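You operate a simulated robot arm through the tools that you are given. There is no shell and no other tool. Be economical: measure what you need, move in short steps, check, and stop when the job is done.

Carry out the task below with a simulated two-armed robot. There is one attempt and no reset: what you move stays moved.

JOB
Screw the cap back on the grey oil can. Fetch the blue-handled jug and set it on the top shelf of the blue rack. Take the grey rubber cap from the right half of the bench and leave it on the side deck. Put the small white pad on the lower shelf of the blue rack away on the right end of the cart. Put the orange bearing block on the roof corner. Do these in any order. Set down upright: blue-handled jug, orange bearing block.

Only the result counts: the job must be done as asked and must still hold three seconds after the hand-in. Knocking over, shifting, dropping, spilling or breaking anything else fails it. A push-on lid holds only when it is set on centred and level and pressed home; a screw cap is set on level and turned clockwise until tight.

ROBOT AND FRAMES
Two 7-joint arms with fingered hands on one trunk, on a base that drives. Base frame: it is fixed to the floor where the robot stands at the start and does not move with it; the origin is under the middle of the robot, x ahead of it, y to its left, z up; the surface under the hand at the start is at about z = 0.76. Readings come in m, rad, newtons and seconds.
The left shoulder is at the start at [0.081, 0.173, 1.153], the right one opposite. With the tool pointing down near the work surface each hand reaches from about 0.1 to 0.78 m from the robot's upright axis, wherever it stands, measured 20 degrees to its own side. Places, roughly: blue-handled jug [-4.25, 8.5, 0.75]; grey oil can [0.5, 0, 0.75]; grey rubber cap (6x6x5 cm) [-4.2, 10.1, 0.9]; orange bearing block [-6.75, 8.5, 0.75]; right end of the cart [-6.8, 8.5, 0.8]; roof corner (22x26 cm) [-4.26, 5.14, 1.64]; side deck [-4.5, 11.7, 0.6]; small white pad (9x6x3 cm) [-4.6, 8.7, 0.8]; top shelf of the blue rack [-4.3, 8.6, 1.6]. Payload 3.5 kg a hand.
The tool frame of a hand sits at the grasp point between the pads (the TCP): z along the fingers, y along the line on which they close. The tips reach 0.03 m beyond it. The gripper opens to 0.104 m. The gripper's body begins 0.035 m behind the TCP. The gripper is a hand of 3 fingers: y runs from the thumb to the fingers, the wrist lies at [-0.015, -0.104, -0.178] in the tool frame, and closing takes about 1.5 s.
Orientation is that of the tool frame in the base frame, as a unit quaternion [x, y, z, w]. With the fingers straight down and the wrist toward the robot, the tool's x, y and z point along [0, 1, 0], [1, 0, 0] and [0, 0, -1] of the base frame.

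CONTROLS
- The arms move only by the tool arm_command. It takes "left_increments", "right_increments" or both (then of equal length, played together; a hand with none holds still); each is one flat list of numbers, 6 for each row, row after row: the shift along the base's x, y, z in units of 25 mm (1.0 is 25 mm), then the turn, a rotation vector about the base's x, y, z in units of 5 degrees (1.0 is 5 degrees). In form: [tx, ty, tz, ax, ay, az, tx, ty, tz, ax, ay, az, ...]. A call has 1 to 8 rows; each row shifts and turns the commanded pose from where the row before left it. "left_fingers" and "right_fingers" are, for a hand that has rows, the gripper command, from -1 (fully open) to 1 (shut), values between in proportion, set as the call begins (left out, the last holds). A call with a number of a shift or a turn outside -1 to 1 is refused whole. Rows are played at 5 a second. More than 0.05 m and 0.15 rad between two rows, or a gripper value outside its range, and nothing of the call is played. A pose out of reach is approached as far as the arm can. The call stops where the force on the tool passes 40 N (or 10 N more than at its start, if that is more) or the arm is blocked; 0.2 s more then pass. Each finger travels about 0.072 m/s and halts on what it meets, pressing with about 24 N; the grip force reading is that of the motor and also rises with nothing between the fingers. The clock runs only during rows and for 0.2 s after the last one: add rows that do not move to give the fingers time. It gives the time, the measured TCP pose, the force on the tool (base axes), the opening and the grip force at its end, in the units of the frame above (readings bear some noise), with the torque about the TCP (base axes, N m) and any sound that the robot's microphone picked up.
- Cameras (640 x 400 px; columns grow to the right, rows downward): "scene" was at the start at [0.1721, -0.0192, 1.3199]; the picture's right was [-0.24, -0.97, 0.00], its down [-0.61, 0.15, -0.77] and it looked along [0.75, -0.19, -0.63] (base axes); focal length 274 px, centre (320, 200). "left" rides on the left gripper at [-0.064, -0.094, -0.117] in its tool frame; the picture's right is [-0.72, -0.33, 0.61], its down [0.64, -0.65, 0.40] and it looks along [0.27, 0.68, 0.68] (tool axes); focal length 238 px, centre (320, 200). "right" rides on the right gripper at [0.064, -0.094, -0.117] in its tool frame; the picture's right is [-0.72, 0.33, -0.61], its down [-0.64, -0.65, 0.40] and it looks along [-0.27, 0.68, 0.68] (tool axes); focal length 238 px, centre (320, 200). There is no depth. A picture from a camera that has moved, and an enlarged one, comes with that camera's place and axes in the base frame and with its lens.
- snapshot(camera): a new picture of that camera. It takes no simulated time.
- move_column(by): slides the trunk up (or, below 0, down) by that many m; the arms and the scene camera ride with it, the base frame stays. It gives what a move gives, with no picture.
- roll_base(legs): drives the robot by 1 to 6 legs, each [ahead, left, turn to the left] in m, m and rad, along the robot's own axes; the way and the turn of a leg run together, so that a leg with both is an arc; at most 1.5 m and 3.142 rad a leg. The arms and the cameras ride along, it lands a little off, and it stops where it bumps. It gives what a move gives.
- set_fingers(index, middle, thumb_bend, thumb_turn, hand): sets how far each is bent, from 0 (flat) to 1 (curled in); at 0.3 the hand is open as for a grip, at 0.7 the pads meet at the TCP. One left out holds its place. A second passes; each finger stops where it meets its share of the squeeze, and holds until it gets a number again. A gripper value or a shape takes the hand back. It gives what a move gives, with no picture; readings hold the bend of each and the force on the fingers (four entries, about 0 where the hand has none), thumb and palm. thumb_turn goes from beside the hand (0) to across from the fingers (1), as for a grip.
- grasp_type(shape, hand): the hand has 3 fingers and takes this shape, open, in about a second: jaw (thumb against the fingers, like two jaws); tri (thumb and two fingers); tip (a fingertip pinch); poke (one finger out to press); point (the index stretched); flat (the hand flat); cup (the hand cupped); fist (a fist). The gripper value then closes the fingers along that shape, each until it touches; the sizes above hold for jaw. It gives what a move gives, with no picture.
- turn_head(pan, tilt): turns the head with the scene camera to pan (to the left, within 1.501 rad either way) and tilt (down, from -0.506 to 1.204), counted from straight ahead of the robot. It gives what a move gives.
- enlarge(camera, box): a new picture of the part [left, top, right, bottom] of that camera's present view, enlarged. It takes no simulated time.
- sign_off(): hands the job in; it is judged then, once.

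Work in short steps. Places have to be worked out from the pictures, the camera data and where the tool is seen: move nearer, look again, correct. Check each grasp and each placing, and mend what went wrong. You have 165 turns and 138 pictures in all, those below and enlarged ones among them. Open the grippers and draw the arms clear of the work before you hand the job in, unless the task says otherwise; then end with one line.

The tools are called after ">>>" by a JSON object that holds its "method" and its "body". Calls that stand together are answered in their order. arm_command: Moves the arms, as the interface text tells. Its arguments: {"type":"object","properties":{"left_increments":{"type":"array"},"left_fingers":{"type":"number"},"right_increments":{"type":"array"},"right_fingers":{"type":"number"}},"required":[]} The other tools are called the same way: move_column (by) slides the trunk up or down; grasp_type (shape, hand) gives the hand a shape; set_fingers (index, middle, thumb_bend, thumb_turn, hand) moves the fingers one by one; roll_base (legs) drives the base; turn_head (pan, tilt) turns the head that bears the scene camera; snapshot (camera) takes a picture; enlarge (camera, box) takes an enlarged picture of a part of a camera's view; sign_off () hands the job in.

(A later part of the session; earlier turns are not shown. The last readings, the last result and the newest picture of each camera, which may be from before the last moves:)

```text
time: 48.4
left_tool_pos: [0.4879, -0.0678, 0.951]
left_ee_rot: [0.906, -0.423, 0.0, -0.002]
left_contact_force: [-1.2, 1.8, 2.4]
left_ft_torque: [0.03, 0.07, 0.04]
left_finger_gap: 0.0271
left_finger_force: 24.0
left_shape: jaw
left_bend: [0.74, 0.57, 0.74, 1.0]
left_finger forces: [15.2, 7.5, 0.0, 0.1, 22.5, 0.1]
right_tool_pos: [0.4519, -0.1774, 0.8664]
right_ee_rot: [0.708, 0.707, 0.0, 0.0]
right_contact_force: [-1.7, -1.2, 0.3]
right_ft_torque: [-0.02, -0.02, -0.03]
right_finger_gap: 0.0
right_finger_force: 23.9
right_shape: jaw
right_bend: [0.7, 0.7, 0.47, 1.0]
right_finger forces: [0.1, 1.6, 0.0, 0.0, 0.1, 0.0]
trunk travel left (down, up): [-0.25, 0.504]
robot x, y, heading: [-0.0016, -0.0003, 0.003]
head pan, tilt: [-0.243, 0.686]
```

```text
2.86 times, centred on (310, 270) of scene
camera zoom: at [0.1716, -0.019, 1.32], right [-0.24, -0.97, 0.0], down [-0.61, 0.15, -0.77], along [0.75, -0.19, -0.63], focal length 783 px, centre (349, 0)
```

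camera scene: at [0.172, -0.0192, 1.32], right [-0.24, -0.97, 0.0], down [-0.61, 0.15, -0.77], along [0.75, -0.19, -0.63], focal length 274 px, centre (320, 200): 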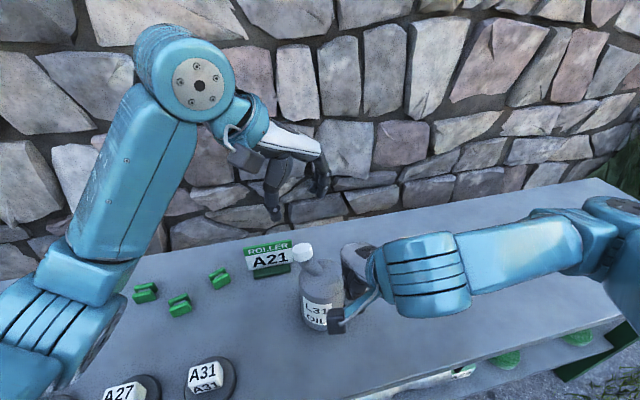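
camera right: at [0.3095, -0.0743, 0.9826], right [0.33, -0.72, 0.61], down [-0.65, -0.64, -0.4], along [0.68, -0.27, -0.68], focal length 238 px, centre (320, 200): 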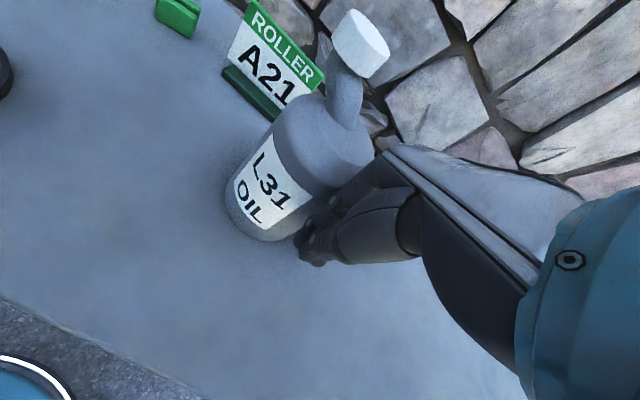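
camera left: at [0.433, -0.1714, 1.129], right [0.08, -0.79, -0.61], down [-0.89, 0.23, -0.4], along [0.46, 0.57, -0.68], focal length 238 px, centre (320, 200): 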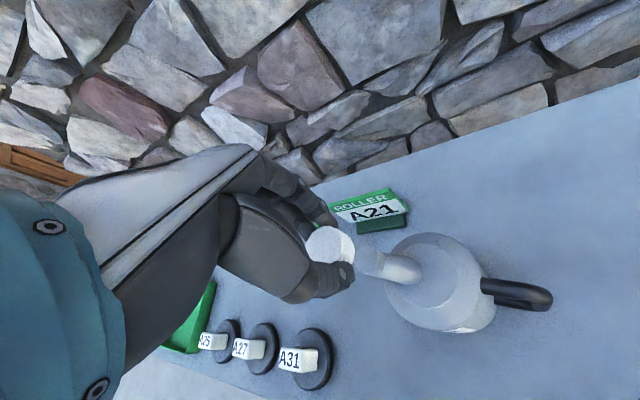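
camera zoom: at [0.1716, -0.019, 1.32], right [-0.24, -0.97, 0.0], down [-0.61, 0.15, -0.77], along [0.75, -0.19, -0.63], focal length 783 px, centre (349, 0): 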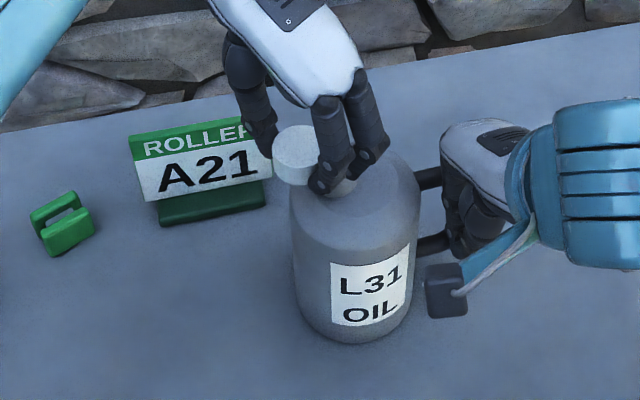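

Still low torque. Turn 30° more, then release and go back for another cycle.

>>> {"method": "arm_command", "body": {"left_increments": [0.013, -0.012, -0.006, 0, 0, -1, 0.013, -0.012, -0.006, 0, 0, -1, 0.013, -0.012, -0.006, 0, 0, -1, 0.013, -0.012, -0.006, 0, 0, -1, 0.013, -0.012, -0.006, 0, 0, -1, 0.013, -0.012, -0.006, 0, 0, -1]}}

>>> {"method": "arm_command", "body": {"left_increments": [0, 0, 0.05, 0, 0, 0, 0, 0, 0, 0, 0, 0, 0, 0, 0, 0, 0, 0, 0, 0, 0, 0, 0, 0, 0, 0, 0, 0, 0, 0], "left_fingers": -0.3}}

>>> {"method": "arm_command", "body": {"left_increments": [-0.013, 0.012, 0, 0, 0, 1, -0.013, 0.012, 0, 0, 0, 1, -0.013, 0.012, 0, 0, 0, 1, -0.013, 0.012, 0, 0, 0, 1, -0.013, 0.012, 0, 0, 0, 1, -0.013, 0.012, 0, 0, 0, 1, -0.018, 0, 0, 0, 0, 1, -0.018, 0, 0, 0, 0, 1]}}

>>> {"method": "arm_command", "body": {"left_increments": [-0.018, 0, 0, 0, 0, 1, -0.018, 0, 0, 0, 0, 1, -0.018, 0, 0, 0, 0, 1, -0.018, 0, 0, 0, 0, 1, -0.018, 0, 0, 0, 0, 1, -0.018, 0, 0, 0, 0, 1, -0.0135, -0.012, 0, 0, 0, 1, -0.0135, -0.012, 0, 0, 0, 1]}}

>>> {"method": "arm_command", "body": {"left_increments": [-0.0135, -0.012, 0, 0, 0, 1, -0.0135, -0.012, 0, 0, 0, 1, -0.0135, -0.012, 0, 0, 0, 1, -0.0135, -0.012, 0, 0, 0, 1, -0.0135, -0.012, 0, 0, 0, 1, -0.0135, -0.012, 0, 0, 0, 1]}}

>>> {"method": "enlarge", "body": {"camera": "scene", "box": [270, 230, 350, 290]}}

```text
time: 49.8
left_tool_pos: [0.4792, -0.0631, 0.9547]
left_ee_rot: [0.796, -0.605, -0.002, 0.0]
left_contact_force: [1.1, 2.4, 1.4]
left_ft_torque: [0.07, -0.15, 0.1]
left_finger_gap: 0.0271
left_finger_force: 24.0
left_shape: jaw
left_bend: [0.74, 0.57, 0.74, 1.0]
left_finger forces: [14.9, 7.5, 0.1, 0.0, 23.2, 0.0]
left hand out of reach, approached as far as the arm can: row 4, 5, 6
right_tool_pos: [0.453, -0.1767, 0.8668]
right_ee_rot: [0.707, 0.707, 0.0, 0.0]
right_contact_force: [-0.5, 0.4, 0.3]
right_ft_torque: [0.02, -0.01, 0.01]
right_finger_gap: 0.0001
right_finger_force: 24.0
right_shape: jaw
right_bend: [0.7, 0.7, 0.47, 1.0]
right_finger forces: [0.0, 0.0, 0.0, 0.0, 0.1, 0.0]
trunk travel left (down, up): [-0.25, 0.504]
robot x, y, heading: [-0.0027, 0.0014, -0.006]
head pan, tilt: [-0.243, 0.686]
```

```text
time: 51.0
left_tool_pos: [0.4794, -0.0623, 0.9571]
left_ee_rot: [0.793, -0.609, 0.0, 0.001]
left_contact_force: [-0.5, 1.7, 0.9]
left_ft_torque: [0.01, 0.0, -0.02]
left_finger_gap: 0.0673
left_finger_force: 0.1
left_shape: jaw
left_bend: [0.28, 0.39, 0.62, 1.0]
left_finger forces: [0.0, 0.0, 0.0, 0.0, 0.1, 0.1]
right_tool_pos: [0.4518, -0.1769, 0.8663]
right_ee_rot: [0.707, 0.707, 0.0, -0.001]
right_contact_force: [-0.5, 0.0, -0.5]
right_ft_torque: [0.03, -0.01, -0.02]
right_finger_gap: 0.0
right_finger_force: 23.9
right_shape: jaw
right_bend: [0.7, 0.7, 0.47, 1.0]
right_finger forces: [0.0, 0.0, 0.1, 0.0, 0.0, 0.0]
trunk travel left (down, up): [-0.25, 0.504]
robot x, y, heading: [0.0014, -0.0007, -0.001]
head pan, tilt: [-0.243, 0.686]
```

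```text
time: 52.8
left_tool_pos: [0.4777, -0.062, 0.9564]
left_ee_rot: [0.954, -0.299, -0.001, 0.0]
left_contact_force: [0.0, 0.5, -0.2]
left_ft_torque: [-0.02, 0.0, 0.0]
left_finger_gap: 0.0672
left_finger_force: 0.0
left_shape: jaw
left_bend: [0.28, 0.39, 0.62, 1.0]
left_finger forces: [0.0, 0.0, 0.0, 0.0, 0.1, 0.1]
right_tool_pos: [0.4518, -0.177, 0.8664]
right_ee_rot: [0.708, 0.707, -0.001, -0.001]
right_contact_force: [-0.1, -0.2, 0.8]
right_ft_torque: [0.02, 0.03, -0.01]
right_finger_gap: 0.0002
right_finger_force: 24.1
right_shape: jaw
right_bend: [0.7, 0.7, 0.47, 1.0]
right_finger forces: [0.0, 0.1, 0.1, 0.1, 0.0, 0.0]
trunk travel left (down, up): [-0.25, 0.504]
robot x, y, heading: [-0.0064, 0.0024, 0.006]
head pan, tilt: [-0.243, 0.686]
```

```text
time: 54.6
left_tool_pos: [0.4739, -0.0619, 0.9566]
left_ee_rot: [0.999, 0.046, 0.0, -0.001]
left_contact_force: [0.0, -0.4, 0.3]
left_ft_torque: [0.0, -0.01, 0.02]
left_finger_gap: 0.0672
left_finger_force: 0.1
left_shape: jaw
left_bend: [0.28, 0.39, 0.62, 1.0]
left_finger forces: [0.0, 0.0, 0.0, 0.0, 0.0, 0.0]
right_tool_pos: [0.4517, -0.1774, 0.8658]
right_ee_rot: [0.707, 0.707, 0.0, 0.001]
right_contact_force: [-0.3, -0.1, -0.1]
right_ft_torque: [0.0, 0.02, -0.02]
right_finger_gap: 0.0
right_finger_force: 24.1
right_shape: jaw
right_bend: [0.7, 0.7, 0.47, 1.0]
right_finger forces: [0.1, 0.0, 0.1, 0.0, 0.1, 0.0]
trunk travel left (down, up): [-0.25, 0.504]
robot x, y, heading: [0.0001, 0.0011, -0.003]
head pan, tilt: [-0.243, 0.686]
```

```text
time: 56.0
left_tool_pos: [0.4723, -0.0635, 0.9563]
left_ee_rot: [0.954, 0.301, 0.0, 0.0]
left_contact_force: [0.2, -0.2, -0.1]
left_ft_torque: [0.01, -0.01, -0.01]
left_finger_gap: 0.0671
left_finger_force: 0.1
left_shape: jaw
left_bend: [0.28, 0.39, 0.62, 1.0]
left_finger forces: [0.0, 0.0, 0.0, 0.0, 0.1, 0.0]
right_tool_pos: [0.4522, -0.1772, 0.8666]
right_ee_rot: [0.707, 0.708, 0.0, -0.001]
right_contact_force: [-0.2, -0.6, 0.2]
right_ft_torque: [0.0, 0.03, 0.01]
right_finger_gap: 0.0
right_finger_force: 24.2
right_shape: jaw
right_bend: [0.7, 0.7, 0.47, 1.0]
right_finger forces: [0.1, 0.0, 0.0, 0.1, 0.0, 0.0]
trunk travel left (down, up): [-0.25, 0.504]
robot x, y, heading: [0.0011, 0.002, -0.003]
head pan, tilt: [-0.243, 0.686]
```

```text
6.67 times, centred on (310, 260) of scene
camera zoom: at [0.1721, -0.0192, 1.32], right [-0.24, -0.97, 0.0], down [-0.61, 0.15, -0.77], along [0.75, -0.19, -0.63], focal length 1826 px, centre (387, -200)
```

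zoom: 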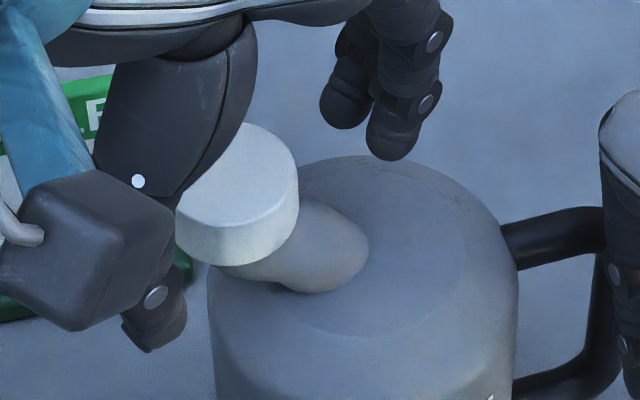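

My last rows went out of reach and dragged the can about 1 cm. The cap is now at ~[0.484, -0.056]; I'll recentre and check before gripping.

>>> {"method": "arm_command", "body": {"left_increments": [0.33, 0.33, -0.1, 0, 0, 0, 0, 0, -0.1, 0, 0, 0, 0, 0, 0, 0, 0, 0]}}

>>> {"method": "enlarge", "body": {"camera": "left", "box": [260, 160, 460, 320]}}

>>> {"method": "enlarge", "body": {"camera": "scene", "box": [230, 200, 390, 340]}}

```text
time: 56.8
left_tool_pos: [0.4816, -0.0558, 0.9508]
left_ee_rot: [0.954, 0.301, -0.001, -0.001]
left_contact_force: [-0.8, 0.3, 0.6]
left_ft_torque: [0.0, -0.02, 0.0]
left_finger_gap: 0.0675
left_finger_force: 0.1
left_shape: jaw
left_bend: [0.28, 0.39, 0.62, 1.0]
left_finger forces: [0.0, 0.0, 0.0, 0.0, 0.1, 0.0]
right_tool_pos: [0.4517, -0.176, 0.8671]
right_ee_rot: [0.707, 0.707, 0.001, 0.0]
right_contact_force: [0.1, 0.0, 0.4]
right_ft_torque: [0.01, -0.03, 0.02]
right_finger_gap: 0.0
right_finger_force: 23.7
right_shape: jaw
right_bend: [0.7, 0.7, 0.47, 1.0]
right_finger forces: [0.1, 0.1, 0.0, 0.0, 0.0, 0.0]
trunk travel left (down, up): [-0.25, 0.504]
robot x, y, heading: [-0.0008, 0.0015, 0.001]
head pan, tilt: [-0.243, 0.686]
```

```text
2.50 times, centred on (360, 240) of left
camera zoom: at [0.3745, -0.0149, 1.0675], right [-0.78, -0.15, -0.61], down [0.15, 0.9, -0.4], along [0.61, -0.41, -0.68], focal length 596 px, centre (220, 100)
```

zoom: 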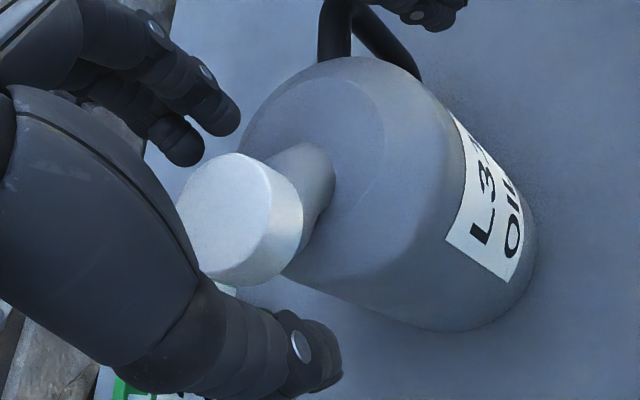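

```text
2.86 times, centred on (310, 270) of scene
camera zoom: at [0.1721, -0.0191, 1.3199], right [-0.24, -0.97, 0.0], down [-0.61, 0.15, -0.77], along [0.75, -0.19, -0.63], focal length 783 px, centre (349, 0)
```

zoom: 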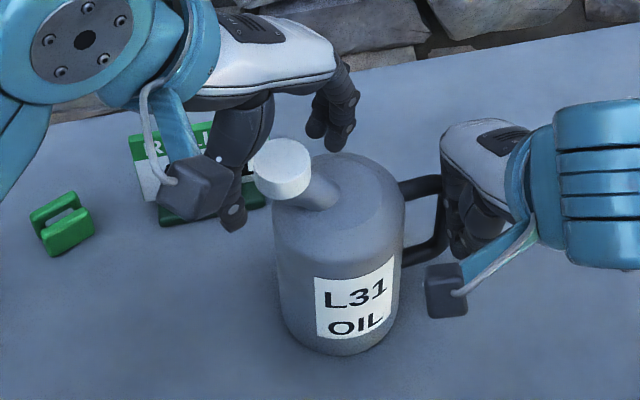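

Centred. Grip and turn 80° clockwise within the reachable range.

>>> {"method": "arm_command", "body": {"left_increments": [0, 0, 0, 0, 0, 0, 0, 0, 0, 0, 0, 0, 0, 0, 0, 0, 0, 0, 0, 0, 0, 0, 0, 0, 0, 0, 0, 0, 0, 0, 0, 0, 0, 0, 0, 0], "left_fingers": 1}}

>>> {"method": "arm_command", "body": {"left_increments": [0.0135, 0.012, -0.006, 0, 0, -1, 0.0135, 0.012, -0.006, 0, 0, -1, 0.0135, 0.012, -0.006, 0, 0, -1, 0.0135, 0.012, -0.006, 0, 0, -1, 0.0135, 0.012, -0.006, 0, 0, -1, 0.0135, 0.012, -0.006, 0, 0, -1, 0.0135, 0.012, -0.006, 0, 0, -1, 0.0135, 0.012, -0.006, 0, 0, -1]}}

>>> {"method": "arm_command", "body": {"left_increments": [0.018, 0, -0.006, 0, 0, -1, 0.018, 0, -0.006, 0, 0, -1, 0.018, 0, -0.006, 0, 0, -1, 0.018, 0, -0.006, 0, 0, -1, 0.018, 0, -0.006, 0, 0, -1, 0.018, 0, -0.006, 0, 0, -1, 0.018, 0, -0.006, 0, 0, -1, 0.018, 0, -0.006, 0, 0, -1]}}

>>> {"method": "enlarge", "body": {"camera": "scene", "box": [230, 200, 390, 340]}}

```text
time: 58.2
left_tool_pos: [0.4805, -0.0559, 0.951]
left_ee_rot: [0.954, 0.301, 0.0, -0.001]
left_contact_force: [-1.6, -0.2, -0.2]
left_ft_torque: [0.03, 0.03, -0.03]
left_finger_gap: 0.0274
left_finger_force: 23.5
left_shape: jaw
left_bend: [0.74, 0.57, 0.74, 1.0]
left_finger forces: [13.5, 7.5, 0.0, 0.0, 21.7, 0.1]
right_tool_pos: [0.4521, -0.1774, 0.867]
right_ee_rot: [0.707, 0.707, 0.0, 0.0]
right_contact_force: [-0.2, 0.5, -0.5]
right_ft_torque: [0.01, 0.0, -0.01]
right_finger_gap: 0.0
right_finger_force: 23.6
right_shape: jaw
right_bend: [0.7, 0.7, 0.47, 1.0]
right_finger forces: [0.0, 0.1, 0.1, 0.0, 0.1, 0.0]
trunk travel left (down, up): [-0.25, 0.504]
robot x, y, heading: [-0.0011, 0.0003, 0.004]
head pan, tilt: [-0.243, 0.686]
```

```text
time: 60.0
left_tool_pos: [0.4825, -0.0532, 0.9504]
left_ee_rot: [0.999, -0.044, -0.001, 0.001]
left_contact_force: [-0.7, -0.9, 0.1]
left_ft_torque: [-0.05, 0.0, 0.03]
left_finger_gap: 0.0272
left_finger_force: 24.1
left_shape: jaw
left_bend: [0.74, 0.57, 0.74, 1.0]
left_finger forces: [14.9, 8.3, 0.0, 0.0, 21.7, 0.0]
right_tool_pos: [0.4525, -0.1768, 0.8669]
right_ee_rot: [0.708, 0.706, 0.001, 0.0]
right_contact_force: [-0.5, 0.0, -0.2]
right_ft_torque: [0.01, -0.01, -0.03]
right_finger_gap: 0.0001
right_finger_force: 23.6
right_shape: jaw
right_bend: [0.7, 0.7, 0.47, 1.0]
right_finger forces: [0.1, 0.1, 0.0, 0.0, 0.1, 0.0]
trunk travel left (down, up): [-0.25, 0.504]
robot x, y, heading: [0.0019, -0.001, -0.001]
head pan, tilt: [-0.243, 0.686]
```

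```text
time: 61.8
left_tool_pos: [0.4855, -0.0528, 0.9486]
left_ee_rot: [0.923, -0.384, -0.001, 0.0]
left_contact_force: [0.6, 1.1, 0.8]
left_ft_torque: [0.0, 0.01, 0.05]
left_finger_gap: 0.0269
left_finger_force: 23.9
left_shape: jaw
left_bend: [0.74, 0.57, 0.74, 1.0]
left_finger forces: [14.4, 8.2, 0.0, 0.0, 22.4, 0.0]
right_tool_pos: [0.4527, -0.1779, 0.8661]
right_ee_rot: [0.707, 0.707, -0.001, -0.001]
right_contact_force: [0.3, 0.2, 0.4]
right_ft_torque: [0.01, -0.01, 0.02]
right_finger_gap: 0.0
right_finger_force: 24.2
right_shape: jaw
right_bend: [0.7, 0.7, 0.47, 1.0]
right_finger forces: [0.0, 0.1, 0.1, 0.0, 0.1, 0.1]
trunk travel left (down, up): [-0.25, 0.504]
robot x, y, heading: [-0.0007, 0.0007, -0.0]
head pan, tilt: [-0.243, 0.686]
```

```text
2.86 times, centred on (310, 270) of scene
camera zoom: at [0.1722, -0.0191, 1.3199], right [-0.24, -0.97, 0.0], down [-0.61, 0.15, -0.77], along [0.75, -0.19, -0.63], focal length 783 px, centre (349, 0)
```

zoom: 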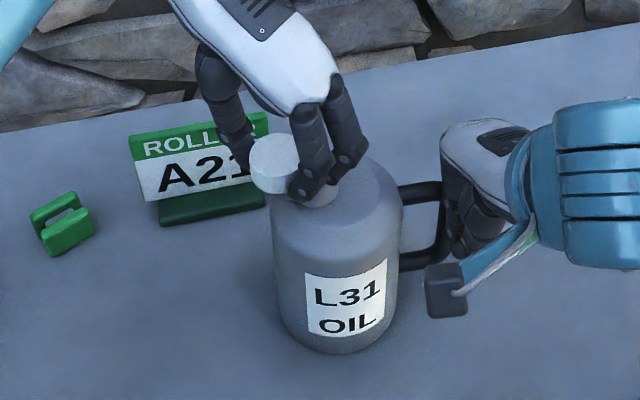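

Still free (0.05 N m), so another cycle: release, return 80°, regrip, turn 80°.

>>> {"method": "arm_command", "body": {"left_increments": [0, 0, 0.05, 0, 0, 0, 0, 0, 0, 0, 0, 0, 0, 0, 0, 0, 0, 0, 0, 0, 0, 0, 0, 0, 0, 0, 0, 0, 0, 0], "left_fingers": -0.3}}

>>> {"method": "arm_command", "body": {"left_increments": [-0.018, 0, 0, 0, 0, 1, -0.018, 0, 0, 0, 0, 1, -0.018, 0, 0, 0, 0, 1, -0.018, 0, 0, 0, 0, 1, -0.018, 0, 0, 0, 0, 1, -0.018, 0, 0, 0, 0, 1, -0.018, 0, 0, 0, 0, 1, -0.018, 0, 0, 0, 0, 1]}}

>>> {"method": "arm_command", "body": {"left_increments": [-0.0135, -0.012, 0, 0, 0, 1, -0.0135, -0.012, 0, 0, 0, 1, -0.0135, -0.012, 0, 0, 0, 1, -0.0135, -0.012, 0, 0, 0, 1, -0.0135, -0.012, 0, 0, 0, 1, -0.0135, -0.012, 0, 0, 0, 1, -0.0135, -0.012, 0, 0, 0, 1, -0.0135, -0.012, -0.1, 0, 0, 1]}}

>>> {"method": "arm_command", "body": {"left_increments": [0, 0, 0, 0, 0, 0, 0, 0, 0, 0, 0, 0, 0, 0, 0, 0, 0, 0, 0, 0, 0, 0, 0, 0, 0, 0, 0, 0, 0, 0, 0, 0, 0, 0, 0, 0], "left_fingers": 1}}

>>> {"method": "arm_command", "body": {"left_increments": [0.0135, 0.012, -0.005, 0, 0, -1, 0.0135, 0.012, -0.005, 0, 0, -1, 0.0135, 0.012, -0.005, 0, 0, -1, 0.0135, 0.012, -0.005, 0, 0, -1, 0.0135, 0.012, -0.005, 0, 0, -1, 0.0135, 0.012, -0.005, 0, 0, -1, 0.0135, 0.012, -0.005, 0, 0, -1, 0.0135, 0.012, -0.005, 0, 0, -1]}}

>>> {"method": "arm_command", "body": {"left_increments": [0.018, 0, -0.005, 0, 0, -1, 0.018, 0, -0.005, 0, 0, -1, 0.018, 0, -0.005, 0, 0, -1, 0.018, 0, -0.005, 0, 0, -1, 0.018, 0, -0.005, 0, 0, -1, 0.018, 0, -0.005, 0, 0, -1, 0.018, 0, -0.005, 0, 0, -1, 0.018, 0, -0.005, 0, 0, -1]}}

>>> {"method": "enlarge", "body": {"camera": "scene", "box": [230, 200, 390, 340]}}

```text
time: 63.0
left_tool_pos: [0.4857, -0.0531, 0.9507]
left_ee_rot: [0.924, -0.383, 0.0, -0.001]
left_contact_force: [0.1, -0.3, -0.4]
left_ft_torque: [0.03, 0.0, 0.03]
left_finger_gap: 0.067
left_finger_force: 0.1
left_shape: jaw
left_bend: [0.28, 0.39, 0.62, 1.0]
left_finger forces: [0.0, 0.0, 0.1, 0.0, 0.0, 0.1]
right_tool_pos: [0.4526, -0.1777, 0.8659]
right_ee_rot: [0.707, 0.707, 0.0, 0.0]
right_contact_force: [-0.4, -0.1, -0.9]
right_ft_torque: [-0.03, 0.0, 0.02]
right_finger_gap: 0.0002
right_finger_force: 23.3
right_shape: jaw
right_bend: [0.7, 0.7, 0.47, 1.0]
right_finger forces: [0.0, 0.0, 0.0, 0.0, 0.1, 0.1]
trunk travel left (down, up): [-0.25, 0.504]
robot x, y, heading: [0.0022, 0.0061, -0.005]
head pan, tilt: [-0.243, 0.686]
```

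```text
time: 64.8
left_tool_pos: [0.4834, -0.054, 0.9521]
left_ee_rot: [0.999, -0.043, 0.001, 0.0]
left_contact_force: [-0.3, -0.2, 0.3]
left_ft_torque: [-0.03, 0.02, -0.02]
left_finger_gap: 0.0672
left_finger_force: 0.1
left_shape: jaw
left_bend: [0.28, 0.39, 0.62, 1.0]
left_finger forces: [0.1, 0.0, 0.0, 0.0, 0.0, 0.0]
right_tool_pos: [0.454, -0.1771, 0.8666]
right_ee_rot: [0.707, 0.708, 0.0, 0.0]
right_contact_force: [-0.7, -0.3, 1.0]
right_ft_torque: [-0.02, 0.02, 0.01]
right_finger_gap: 0.0001
right_finger_force: 24.1
right_shape: jaw
right_bend: [0.7, 0.7, 0.47, 1.0]
right_finger forces: [0.1, 0.1, 0.0, 0.0, 0.0, 0.0]
trunk travel left (down, up): [-0.25, 0.504]
robot x, y, heading: [-0.0034, 0.0004, 0.002]
head pan, tilt: [-0.243, 0.686]
```

```text
time: 66.6
left_tool_pos: [0.4807, -0.0555, 0.9482]
left_ee_rot: [0.953, 0.302, 0.0, 0.001]
left_contact_force: [1.2, -0.2, -0.1]
left_ft_torque: [0.0, -0.01, 0.02]
left_finger_gap: 0.0671
left_finger_force: 0.1
left_shape: jaw
left_bend: [0.28, 0.39, 0.62, 1.0]
left_finger forces: [0.0, 0.0, 0.0, 0.0, 0.1, 0.1]
right_tool_pos: [0.4514, -0.1768, 0.8665]
right_ee_rot: [0.707, 0.708, 0.0, 0.0]
right_contact_force: [0.0, 0.7, -1.1]
right_ft_torque: [0.01, -0.01, 0.0]
right_finger_gap: 0.0001
right_finger_force: 23.8
right_shape: jaw
right_bend: [0.7, 0.7, 0.47, 1.0]
right_finger forces: [0.0, 0.0, 0.0, 0.0, 0.1, 0.0]
trunk travel left (down, up): [-0.25, 0.504]
robot x, y, heading: [0.0028, -0.0047, 0.005]
head pan, tilt: [-0.243, 0.686]
```

```text
time: 68.0
left_tool_pos: [0.4795, -0.055, 0.9489]
left_ee_rot: [0.954, 0.301, 0.0, 0.0]
left_contact_force: [-0.7, 0.8, 0.1]
left_ft_torque: [-0.03, 0.03, 0.04]
left_finger_gap: 0.0256
left_finger_force: 24.0
left_shape: jaw
left_bend: [0.74, 0.53, 0.75, 1.0]
left_finger forces: [10.2, 7.9, 0.0, 0.1, 19.3, 0.1]
right_tool_pos: [0.4518, -0.1773, 0.8664]
right_ee_rot: [0.707, 0.707, 0.0, 0.0]
right_contact_force: [-0.3, -0.2, 0.7]
right_ft_torque: [0.06, 0.0, 0.0]
right_finger_gap: 0.0
right_finger_force: 23.2
right_shape: jaw
right_bend: [0.7, 0.7, 0.47, 1.0]
right_finger forces: [0.0, 0.0, 0.1, 0.0, 0.0, 0.0]
trunk travel left (down, up): [-0.25, 0.504]
robot x, y, heading: [-0.0004, 0.0041, 0.001]
head pan, tilt: [-0.243, 0.686]
```

```text
time: 69.8
left_tool_pos: [0.4834, -0.0534, 0.9471]
left_ee_rot: [0.999, -0.045, 0.0, 0.0]
left_contact_force: [-0.9, 0.3, 0.2]
left_ft_torque: [-0.03, 0.01, 0.01]
left_finger_gap: 0.0204
left_finger_force: 24.3
left_shape: jaw
left_bend: [0.75, 0.6, 0.82, 1.0]
left_finger forces: [0.1, 0.0, 0.0, 0.0, 0.1, 0.0]
right_tool_pos: [0.4518, -0.1768, 0.8668]
right_ee_rot: [0.707, 0.707, 0.0, 0.0]
right_contact_force: [0.0, -0.5, -0.1]
right_ft_torque: [-0.01, -0.01, 0.01]
right_finger_gap: 0.0
right_finger_force: 23.8
right_shape: jaw
right_bend: [0.7, 0.7, 0.47, 1.0]
right_finger forces: [0.1, 0.0, 0.0, 0.0, 0.0, 0.1]
trunk travel left (down, up): [-0.25, 0.504]
robot x, y, heading: [-0.0004, 0.0018, 0.0]
head pan, tilt: [-0.243, 0.686]
```

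```text
time: 71.6
left_tool_pos: [0.4863, -0.0524, 0.9466]
left_ee_rot: [0.924, -0.383, 0.0, 0.0]
left_contact_force: [-1.5, 1.0, 2.5]
left_ft_torque: [0.03, -0.02, 0.02]
left_finger_gap: 0.0203
left_finger_force: 24.2
left_shape: jaw
left_bend: [0.75, 0.6, 0.82, 1.0]
left_finger forces: [0.0, 0.1, 0.0, 0.1, 2.1, 0.0]
right_tool_pos: [0.4516, -0.1773, 0.8657]
right_ee_rot: [0.707, 0.707, 0.0, 0.0]
right_contact_force: [-0.2, -0.3, 0.2]
right_ft_torque: [0.0, 0.01, -0.02]
right_finger_gap: 0.0
right_finger_force: 24.1
right_shape: jaw
right_bend: [0.7, 0.7, 0.47, 1.0]
right_finger forces: [0.0, 0.0, 0.1, 0.0, 0.1, 0.0]
trunk travel left (down, up): [-0.25, 0.504]
robot x, y, heading: [0.0005, -0.0033, 0.001]
head pan, tilt: [-0.243, 0.686]
```

```text
2.86 times, centred on (310, 270) of scene
camera zoom: at [0.1718, -0.0192, 1.32], right [-0.24, -0.97, 0.0], down [-0.61, 0.15, -0.77], along [0.75, -0.19, -0.63], focal length 783 px, centre (349, 0)
```

zoom: 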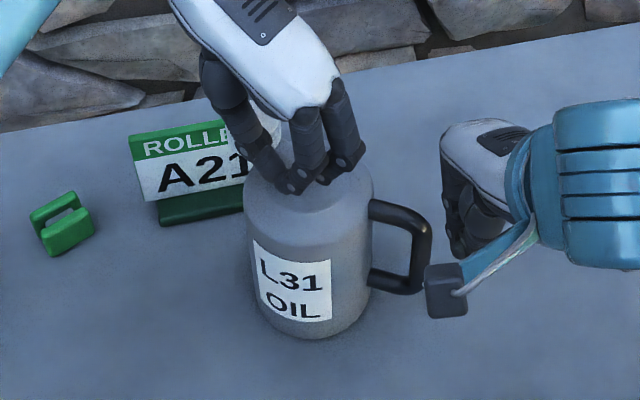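

The grip slipped off the cap and pushed the can aside. I'll open, raise and look.

>>> {"method": "arm_command", "body": {"left_increments": [0, 0, 0.4, 0, 0, 0, 0, 0, 1, 0, 0, 0, 0, 0, 1, 0, 0, 0, 0, 0, 1, 0, 0, 0, 0, 0, 1, 0, 0, 0, 0, 0, 1, 0, 0, 0]}}

>>> {"method": "enlarge", "body": {"camera": "scene", "box": [230, 200, 390, 340]}}

>>> {"method": "snapshot", "body": {"camera": "left"}}

```text
time: 73.0
left_tool_pos: [0.485, -0.0534, 1.0818]
left_ee_rot: [0.924, -0.382, 0.0, -0.001]
left_contact_force: [-0.2, 0.0, 0.4]
left_ft_torque: [-0.01, 0.05, 0.0]
left_finger_gap: 0.0202
left_finger_force: 24.1
left_shape: jaw
left_bend: [0.75, 0.6, 0.82, 1.0]
left_finger forces: [0.1, 0.0, 0.1, 0.0, 0.0, 0.1]
right_tool_pos: [0.4518, -0.1774, 0.8663]
right_ee_rot: [0.708, 0.706, 0.0, 0.0]
right_contact_force: [0.4, -0.4, 0.3]
right_ft_torque: [-0.01, -0.03, -0.02]
right_finger_gap: 0.0
right_finger_force: 23.8
right_shape: jaw
right_bend: [0.7, 0.7, 0.47, 1.0]
right_finger forces: [0.1, 0.0, 0.0, 0.0, 0.1, 0.0]
trunk travel left (down, up): [-0.25, 0.504]
robot x, y, heading: [-0.0027, -0.0029, 0.001]
head pan, tilt: [-0.243, 0.686]
```

```text
2.86 times, centred on (310, 270) of scene
camera zoom: at [0.1719, -0.0192, 1.32], right [-0.24, -0.97, 0.0], down [-0.61, 0.15, -0.77], along [0.75, -0.19, -0.63], focal length 783 px, centre (349, 0)
```

zoom: 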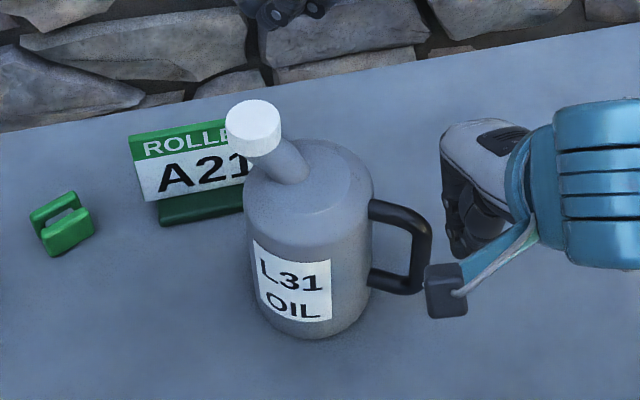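

```text
76 pictures are left
camera left: at [0.507, 0.0596, 1.1987], right [-0.28, 0.74, -0.61], down [0.91, 0.01, -0.4], along [-0.29, -0.67, -0.68], focal length 238 px, centre (320, 200)
```

left: 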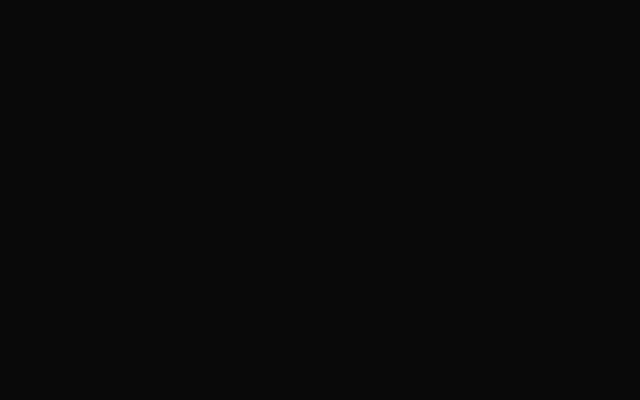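

The cap is still on and the can upright. I'll use the right hand to really hold the can: raise it, turn it −23°, and grip the handle's top bar at ~[0.473, -0.142, 0.87].

>>> {"method": "arm_command", "body": {"right_increments": [-0.2, 0, 1, 0, 0, 0, 0, 0, 1, 0, 0, 0, 0, 0, 1, 0, 0, 0, 0, 0, 1, 0, 0, 0, 0, 0, 0.5, 0, 0, 0]}}

>>> {"method": "arm_command", "body": {"right_increments": [0.2, 0.284, 0, 0, 0, -0.92, 0.2, 0.284, 0, 0, 0, -0.92, 0.2, 0.284, 0, 0, 0, -0.92, 0.2, 0.284, 0, 0, 0, -0.92, 0.2, 0.284, 0, 0, 0, -0.92], "right_fingers": -0.4, "left_increments": [0, 0.3, 0, 0, 0, 0, 0, 0.3, 0, 0, 0, 0, 0, 0.3, 0, 0, 0, 0, 0, 0.3, 0, 0, 0, 0, 0, 0, 0, 0, 0, 0], "left_fingers": -0.3}}

>>> {"method": "enlarge", "body": {"camera": "right", "box": [140, 60, 460, 340]}}

>>> {"method": "enlarge", "body": {"camera": "scene", "box": [230, 200, 390, 340]}}

```text
time: 74.2
left_tool_pos: [0.4852, -0.0525, 1.0804]
left_ee_rot: [0.924, -0.383, 0.0, 0.0]
left_contact_force: [0.1, -0.2, 0.0]
left_ft_torque: [0.04, -0.03, 0.0]
left_finger_gap: 0.0202
left_finger_force: 23.9
left_shape: jaw
left_bend: [0.75, 0.6, 0.82, 1.0]
left_finger forces: [0.0, 0.0, 0.1, 0.0, 0.1, 0.0]
right_tool_pos: [0.447, -0.1774, 0.9804]
right_ee_rot: [0.706, 0.708, 0.0, 0.0]
right_contact_force: [-0.1, -0.6, -0.4]
right_ft_torque: [0.01, 0.0, 0.0]
right_finger_gap: 0.0
right_finger_force: 24.2
right_shape: jaw
right_bend: [0.7, 0.7, 0.47, 1.0]
right_finger forces: [0.0, 0.0, 0.1, 0.1, 0.1, 0.1]
trunk travel left (down, up): [-0.25, 0.504]
robot x, y, heading: [-0.0024, 0.0005, -0.001]
head pan, tilt: [-0.243, 0.686]
```

```text
time: 75.4
left_tool_pos: [0.4847, -0.022, 1.0818]
left_ee_rot: [0.924, -0.383, -0.001, -0.001]
left_contact_force: [0.3, 0.5, 0.7]
left_ft_torque: [-0.05, -0.02, 0.05]
left_finger_gap: 0.0673
left_finger_force: 0.0
left_shape: jaw
left_bend: [0.28, 0.39, 0.62, 1.0]
left_finger forces: [0.1, 0.0, 0.0, 0.0, 0.0, 0.0]
right_tool_pos: [0.4731, -0.1423, 0.9794]
right_ee_rot: [0.835, 0.551, 0.0, 0.0]
right_contact_force: [0.0, -0.7, -0.1]
right_ft_torque: [0.0, 0.0, -0.01]
right_finger_gap: 0.0731
right_finger_force: 0.1
right_shape: jaw
right_bend: [0.27, 0.37, 0.58, 0.99]
right_finger forces: [0.0, 0.0, 0.0, 0.1, 0.1, 0.0]
trunk travel left (down, up): [-0.25, 0.504]
robot x, y, heading: [-0.0012, -0.0042, -0.002]
head pan, tilt: [-0.243, 0.686]
```

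```text
1.43 times, centred on (300, 200) of right
camera zoom: at [0.4107, -0.0462, 1.0962], right [0.02, -0.79, 0.61], down [-0.85, -0.33, -0.4], along [0.52, -0.52, -0.68], focal length 340 px, centre (349, 200)
```

zoom: 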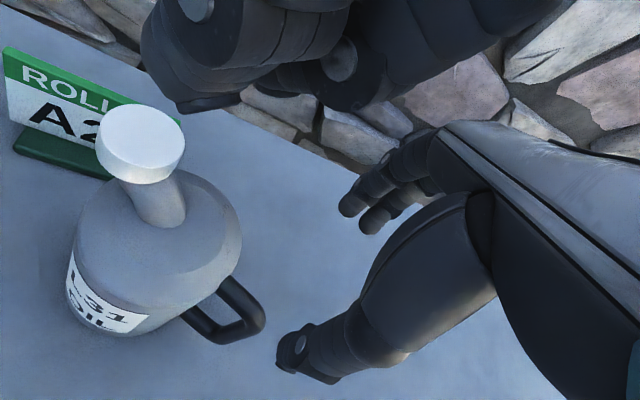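

```text
2.86 times, centred on (310, 270) of scene
camera zoom: at [0.1722, -0.0189, 1.3199], right [-0.24, -0.97, 0.0], down [-0.61, 0.15, -0.77], along [0.75, -0.19, -0.63], focal length 783 px, centre (349, 0)
```

zoom: 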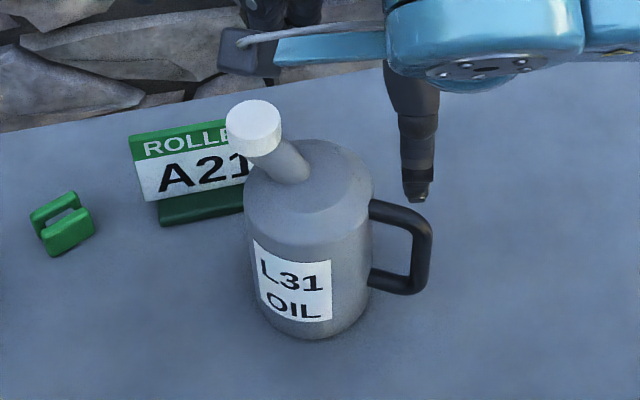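

The handle's top bar runs from ~[0.48, -0.117] to [0.470, -0.146]; the right hand is well placed over its outer end. Lower 11.7 cm and grip.

>>> {"method": "arm_command", "body": {"right_increments": [0, 0.05, -1, 0, 0, 0, 0, 0, -1, 0, 0, 0, 0, 0, -1, 0, 0, 0, 0, 0, -0.8, 0, 0, 0, 0, 0, -0.8, 0, 0, 0, 0, 0, 0, 0, 0, 0]}}

>>> {"method": "arm_command", "body": {"right_increments": [0, 0, 0, 0, 0, 0, 0, 0, 0, 0, 0, 0, 0, 0, 0, 0, 0, 0, 0, 0, 0, 0, 0, 0, 0, 0, 0, 0, 0, 0, 0, 0, 0, 0, 0, 0], "right_fingers": 1}}

>>> {"method": "enlarge", "body": {"camera": "scene", "box": [230, 200, 390, 340]}}

```text
time: 76.8
left_tool_pos: [0.486, -0.0243, 1.0817]
left_ee_rot: [0.924, -0.383, 0.0, -0.002]
left_contact_force: [-0.1, 0.2, 0.1]
left_ft_torque: [0.02, -0.01, -0.03]
left_finger_gap: 0.067
left_finger_force: 0.0
left_shape: jaw
left_bend: [0.28, 0.39, 0.62, 1.0]
left_finger forces: [0.0, 0.1, 0.0, 0.0, 0.0, 0.0]
right_tool_pos: [0.4723, -0.1395, 0.8635]
right_ee_rot: [0.834, 0.551, 0.0, 0.0]
right_contact_force: [0.6, 0.4, -0.1]
right_ft_torque: [0.04, 0.01, 0.02]
right_finger_gap: 0.0728
right_finger_force: 0.0
right_shape: jaw
right_bend: [0.27, 0.37, 0.58, 0.99]
right_finger forces: [0.0, 0.0, 0.0, 0.0, 0.0, 0.0]
trunk travel left (down, up): [-0.25, 0.504]
robot x, y, heading: [-0.0007, -0.0024, 0.001]
head pan, tilt: [-0.243, 0.686]
```

```text
time: 78.2
left_tool_pos: [0.4864, -0.0223, 1.0833]
left_ee_rot: [0.924, -0.382, 0.0, 0.0]
left_contact_force: [-0.2, -0.1, 0.3]
left_ft_torque: [0.01, 0.0, -0.02]
left_finger_gap: 0.067
left_finger_force: 0.1
left_shape: jaw
left_bend: [0.28, 0.39, 0.62, 1.0]
left_finger forces: [0.0, 0.1, 0.0, 0.0, 0.0, 0.1]
right_tool_pos: [0.4717, -0.1399, 0.8638]
right_ee_rot: [0.834, 0.551, 0.0, 0.0]
right_contact_force: [0.6, 1.6, 0.0]
right_ft_torque: [-0.02, -0.03, -0.01]
right_finger_gap: 0.0039
right_finger_force: 23.9
right_shape: jaw
right_bend: [0.7, 0.7, 0.75, 1.0]
right_finger forces: [0.9, 10.1, 0.0, 0.1, 17.8, 0.1]
trunk travel left (down, up): [-0.25, 0.504]
robot x, y, heading: [0.0005, -0.0016, 0.003]
head pan, tilt: [-0.243, 0.686]
```

```text
2.86 times, centred on (310, 270) of scene
camera zoom: at [0.1721, -0.019, 1.3199], right [-0.24, -0.97, 0.0], down [-0.61, 0.15, -0.77], along [0.75, -0.19, -0.63], focal length 783 px, centre (349, 0)
```

zoom: 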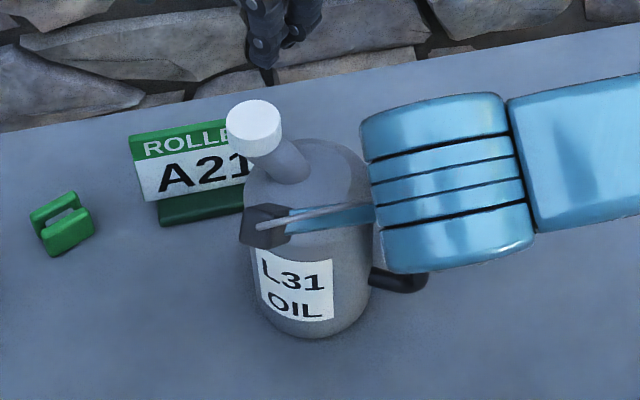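

The right hand firmly holds the handle. The left hand goes back above the cap (~[0.520, -0.043]) at yaw −60.

>>> {"method": "arm_command", "body": {"left_increments": [0.08, -0.05, 0, 0, 0, 1, 0.08, -0.05, 0, 0, 0, 1, 0.08, -0.05, 0, 0, 0, 1, 0.08, -0.05, 0, 0, 0, 1, 0.08, -0.05, 0, 0, 0, 1, 0.08, -0.05, 0, 0, 0, 1, 0.08, -0.05, 0, 0, 0, 1, 0.08, -0.05, 0, 0, 0, 1]}}

>>> {"method": "arm_command", "body": {"left_increments": [0.08, -0.05, 0, 0, 0, 1, 0.08, -0.05, 0, 0, 0, 1, 0.08, -0.05, -0.8, 0, 0, 1, 0.08, -0.05, -0.8, 0, 0, 1, 0.08, -0.05, -0.8, 0, 0, 1, 0.08, -0.05, -0.8, 0, 0, 1, 0.08, -0.05, -0.8, 0, 0, 1, 0, 0, 0, 0, 0, 0]}}

>>> {"method": "snapshot", "body": {"camera": "left"}}

>>> {"method": "enlarge", "body": {"camera": "scene", "box": [230, 200, 390, 340]}}

```text
time: 80.0
left_tool_pos: [0.5033, -0.0328, 1.0824]
left_ee_rot: [0.999, -0.043, 0.001, 0.0]
left_contact_force: [-0.4, 0.0, -0.2]
left_ft_torque: [0.01, 0.02, 0.0]
left_finger_gap: 0.0675
left_finger_force: 0.1
left_shape: jaw
left_bend: [0.28, 0.39, 0.62, 1.0]
left_finger forces: [0.1, 0.0, 0.0, 0.0, 0.0, 0.1]
right_tool_pos: [0.4736, -0.14, 0.8629]
right_ee_rot: [0.834, 0.552, 0.0, -0.001]
right_contact_force: [-0.8, 1.5, -0.1]
right_ft_torque: [-0.01, -0.01, 0.03]
right_finger_gap: 0.0038
right_finger_force: 24.6
right_shape: jaw
right_bend: [0.7, 0.7, 0.75, 1.0]
right_finger forces: [0.9, 10.1, 0.0, 0.1, 18.0, 0.0]
trunk travel left (down, up): [-0.25, 0.504]
robot x, y, heading: [-0.0001, -0.0004, -0.001]
head pan, tilt: [-0.243, 0.686]
```

```text
time: 81.8
left_tool_pos: [0.5157, -0.0406, 0.9803]
left_ee_rot: [0.965, 0.261, -0.001, 0.0]
left_contact_force: [-0.4, -0.4, -0.3]
left_ft_torque: [-0.03, -0.01, 0.02]
left_finger_gap: 0.0673
left_finger_force: 0.0
left_shape: jaw
left_bend: [0.28, 0.39, 0.62, 1.0]
left_finger forces: [0.1, 0.1, 0.1, 0.0, 0.1, 0.1]
right_tool_pos: [0.4721, -0.14, 0.8641]
right_ee_rot: [0.834, 0.552, 0.0, 0.001]
right_contact_force: [-0.3, 1.4, -0.1]
right_ft_torque: [0.01, -0.01, 0.01]
right_finger_gap: 0.0039
right_finger_force: 24.2
right_shape: jaw
right_bend: [0.7, 0.7, 0.75, 1.0]
right_finger forces: [0.9, 10.2, 0.0, 0.1, 18.0, 0.1]
trunk travel left (down, up): [-0.25, 0.504]
robot x, y, heading: [0.0007, 0.0023, 0.005]
head pan, tilt: [-0.243, 0.686]
```

```text
72 pictures are left
camera left: at [0.4138, 0.0083, 1.0979], right [-0.79, -0.08, -0.61], down [0.23, 0.89, -0.4], along [0.57, -0.46, -0.68], focal length 238 px, centre (320, 200)
```

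left: 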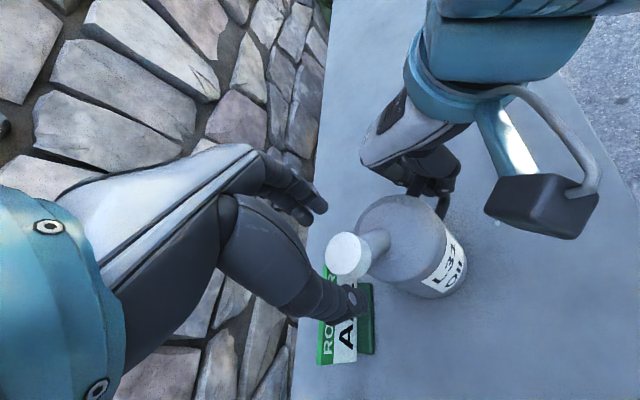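

```text
2.86 times, centred on (310, 270) of scene
camera zoom: at [0.1722, -0.0191, 1.3199], right [-0.24, -0.97, 0.0], down [-0.61, 0.15, -0.77], along [0.75, -0.19, -0.63], focal length 783 px, centre (349, 0)
```

zoom: 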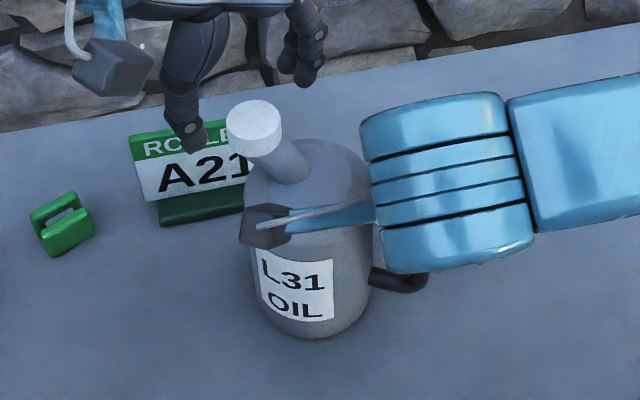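

Aligned within ~2 mm. Lower 29 mm, grip and check.

>>> {"method": "arm_command", "body": {"left_increments": [0, 0, -0.6, 0, 0, 0, 0, 0, -0.58, 0, 0, 0, 0, 0, 0, 0, 0, 0]}}

>>> {"method": "arm_command", "body": {"left_increments": [0, 0, 0, 0, 0, 0, 0, 0, 0, 0, 0, 0, 0, 0, 0, 0, 0, 0, 0, 0, 0, 0, 0, 0, 0, 0, 0, 0, 0, 0, 0, 0, 0, 0, 0, 0], "left_fingers": 1}}

>>> {"method": "enlarge", "body": {"camera": "left", "box": [260, 180, 420, 320]}}

```text
time: 82.6
left_tool_pos: [0.5162, -0.0408, 0.9523]
left_ee_rot: [0.966, 0.259, -0.001, -0.001]
left_contact_force: [-0.3, 1.1, -0.1]
left_ft_torque: [-0.01, -0.02, -0.02]
left_finger_gap: 0.0672
left_finger_force: 0.0
left_shape: jaw
left_bend: [0.28, 0.39, 0.62, 1.0]
left_finger forces: [0.1, 0.1, 0.1, 0.0, 0.1, 0.1]
right_tool_pos: [0.4727, -0.14, 0.8631]
right_ee_rot: [0.833, 0.553, 0.0, 0.0]
right_contact_force: [0.4, 1.2, -0.2]
right_ft_torque: [0.03, 0.02, 0.02]
right_finger_gap: 0.0039
right_finger_force: 23.6
right_shape: jaw
right_bend: [0.7, 0.7, 0.75, 1.0]
right_finger forces: [1.0, 10.3, 0.1, 0.0, 18.1, 0.0]
trunk travel left (down, up): [-0.25, 0.504]
robot x, y, heading: [0.0043, 0.0018, -0.004]
head pan, tilt: [-0.243, 0.686]
```

```text
time: 84.0
left_tool_pos: [0.5165, -0.0404, 0.9525]
left_ee_rot: [0.966, 0.26, 0.001, -0.001]
left_contact_force: [-1.1, 0.0, -0.6]
left_ft_torque: [-0.03, 0.01, -0.01]
left_finger_gap: 0.0274
left_finger_force: 24.6
left_shape: jaw
left_bend: [0.74, 0.54, 0.74, 1.0]
left_finger forces: [13.7, 7.4, 0.0, 0.0, 21.2, 0.0]
right_tool_pos: [0.4712, -0.1414, 0.863]
right_ee_rot: [0.834, 0.552, 0.0, 0.0]
right_contact_force: [0.1, 0.6, -0.8]
right_ft_torque: [0.0, 0.0, 0.03]
right_finger_gap: 0.0036
right_finger_force: 24.1
right_shape: jaw
right_bend: [0.7, 0.7, 0.75, 1.0]
right_finger forces: [0.9, 10.2, 0.0, 0.0, 18.2, 0.1]
trunk travel left (down, up): [-0.25, 0.504]
robot x, y, heading: [0.0029, -0.0034, -0.002]
head pan, tilt: [-0.243, 0.686]
```

```text
2.86 times, centred on (340, 250) of left
camera zoom: at [0.4143, 0.0089, 1.0683], right [-0.79, -0.08, -0.61], down [0.23, 0.89, -0.4], along [0.57, -0.46, -0.68], focal length 681 px, centre (263, 57)
```

zoom: 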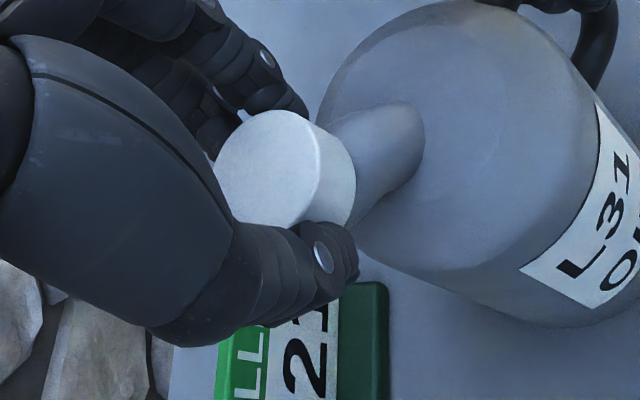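

A good grip. Turn 80° clockwise with the can held.

>>> {"method": "arm_command", "body": {"left_increments": [0.0135, 0.012, -0.005, 0, 0, -1, 0.0135, 0.012, -0.005, 0, 0, -1, 0.0135, 0.012, -0.005, 0, 0, -1, 0.0135, 0.012, -0.005, 0, 0, -1, 0.0135, 0.012, -0.005, 0, 0, -1, 0.0135, 0.012, -0.005, 0, 0, -1, 0.0135, 0.012, -0.005, 0, 0, -1, 0.0135, 0.012, -0.005, 0, 0, -1]}}

>>> {"method": "arm_command", "body": {"left_increments": [0.018, 0, -0.005, 0, 0, -1, 0.018, 0, -0.005, 0, 0, -1, 0.018, 0, -0.005, 0, 0, -1, 0.018, 0, -0.005, 0, 0, -1, 0.018, 0, -0.005, 0, 0, -1, 0.018, 0, -0.005, 0, 0, -1, 0.018, 0, -0.005, 0, 0, -1]}}

```text
time: 85.8
left_tool_pos: [0.5192, -0.0377, 0.9509]
left_ee_rot: [0.996, -0.088, 0.001, 0.0]
left_contact_force: [3.4, -2.5, 1.4]
left_ft_torque: [-0.16, -0.1, 0.33]
left_finger_gap: 0.0264
left_finger_force: 23.8
left_shape: jaw
left_bend: [0.74, 0.57, 0.76, 0.94]
left_finger forces: [16.9, 9.7, 0.0, 0.0, 24.4, 0.0]
right_tool_pos: [0.4727, -0.1396, 0.8631]
right_ee_rot: [0.834, 0.552, 0.001, 0.0]
right_contact_force: [-2.2, 2.7, 0.7]
right_ft_torque: [0.02, 0.01, 0.01]
right_finger_gap: 0.0034
right_finger_force: 23.8
right_shape: jaw
right_bend: [0.7, 0.7, 0.75, 1.0]
right_finger forces: [0.0, 9.7, 0.1, 0.1, 19.7, 0.0]
trunk travel left (down, up): [-0.25, 0.504]
robot x, y, heading: [0.0004, -0.0032, -0.001]
head pan, tilt: [-0.243, 0.686]
```

```text
time: 87.4
left_tool_pos: [0.5207, -0.0399, 0.9507]
left_ee_rot: [0.923, -0.384, 0.001, 0.0]
left_contact_force: [2.8, -11.6, -0.5]
left_ft_torque: [-0.7, -0.12, 0.94]
left_finger_gap: 0.0233
left_finger_force: 23.8
left_shape: jaw
left_bend: [0.74, 0.74, 0.78, 0.89]
left_finger forces: [29.0, 15.0, 0.0, 0.0, 33.4, 0.1]
right_tool_pos: [0.4722, -0.1395, 0.8648]
right_ee_rot: [0.833, 0.553, 0.001, 0.0]
right_contact_force: [-2.6, 10.1, 8.4]
right_ft_torque: [0.23, 0.14, -0.05]
right_finger_gap: 0.0036
right_finger_force: 23.6
right_shape: jaw
right_bend: [0.7, 0.7, 0.75, 1.0]
right_finger forces: [0.1, 9.0, 0.0, 0.1, 23.3, 0.0]
trunk travel left (down, up): [-0.25, 0.504]
robot x, y, heading: [-0.0009, -0.0014, 0.0]
head pan, tilt: [-0.243, 0.686]
```

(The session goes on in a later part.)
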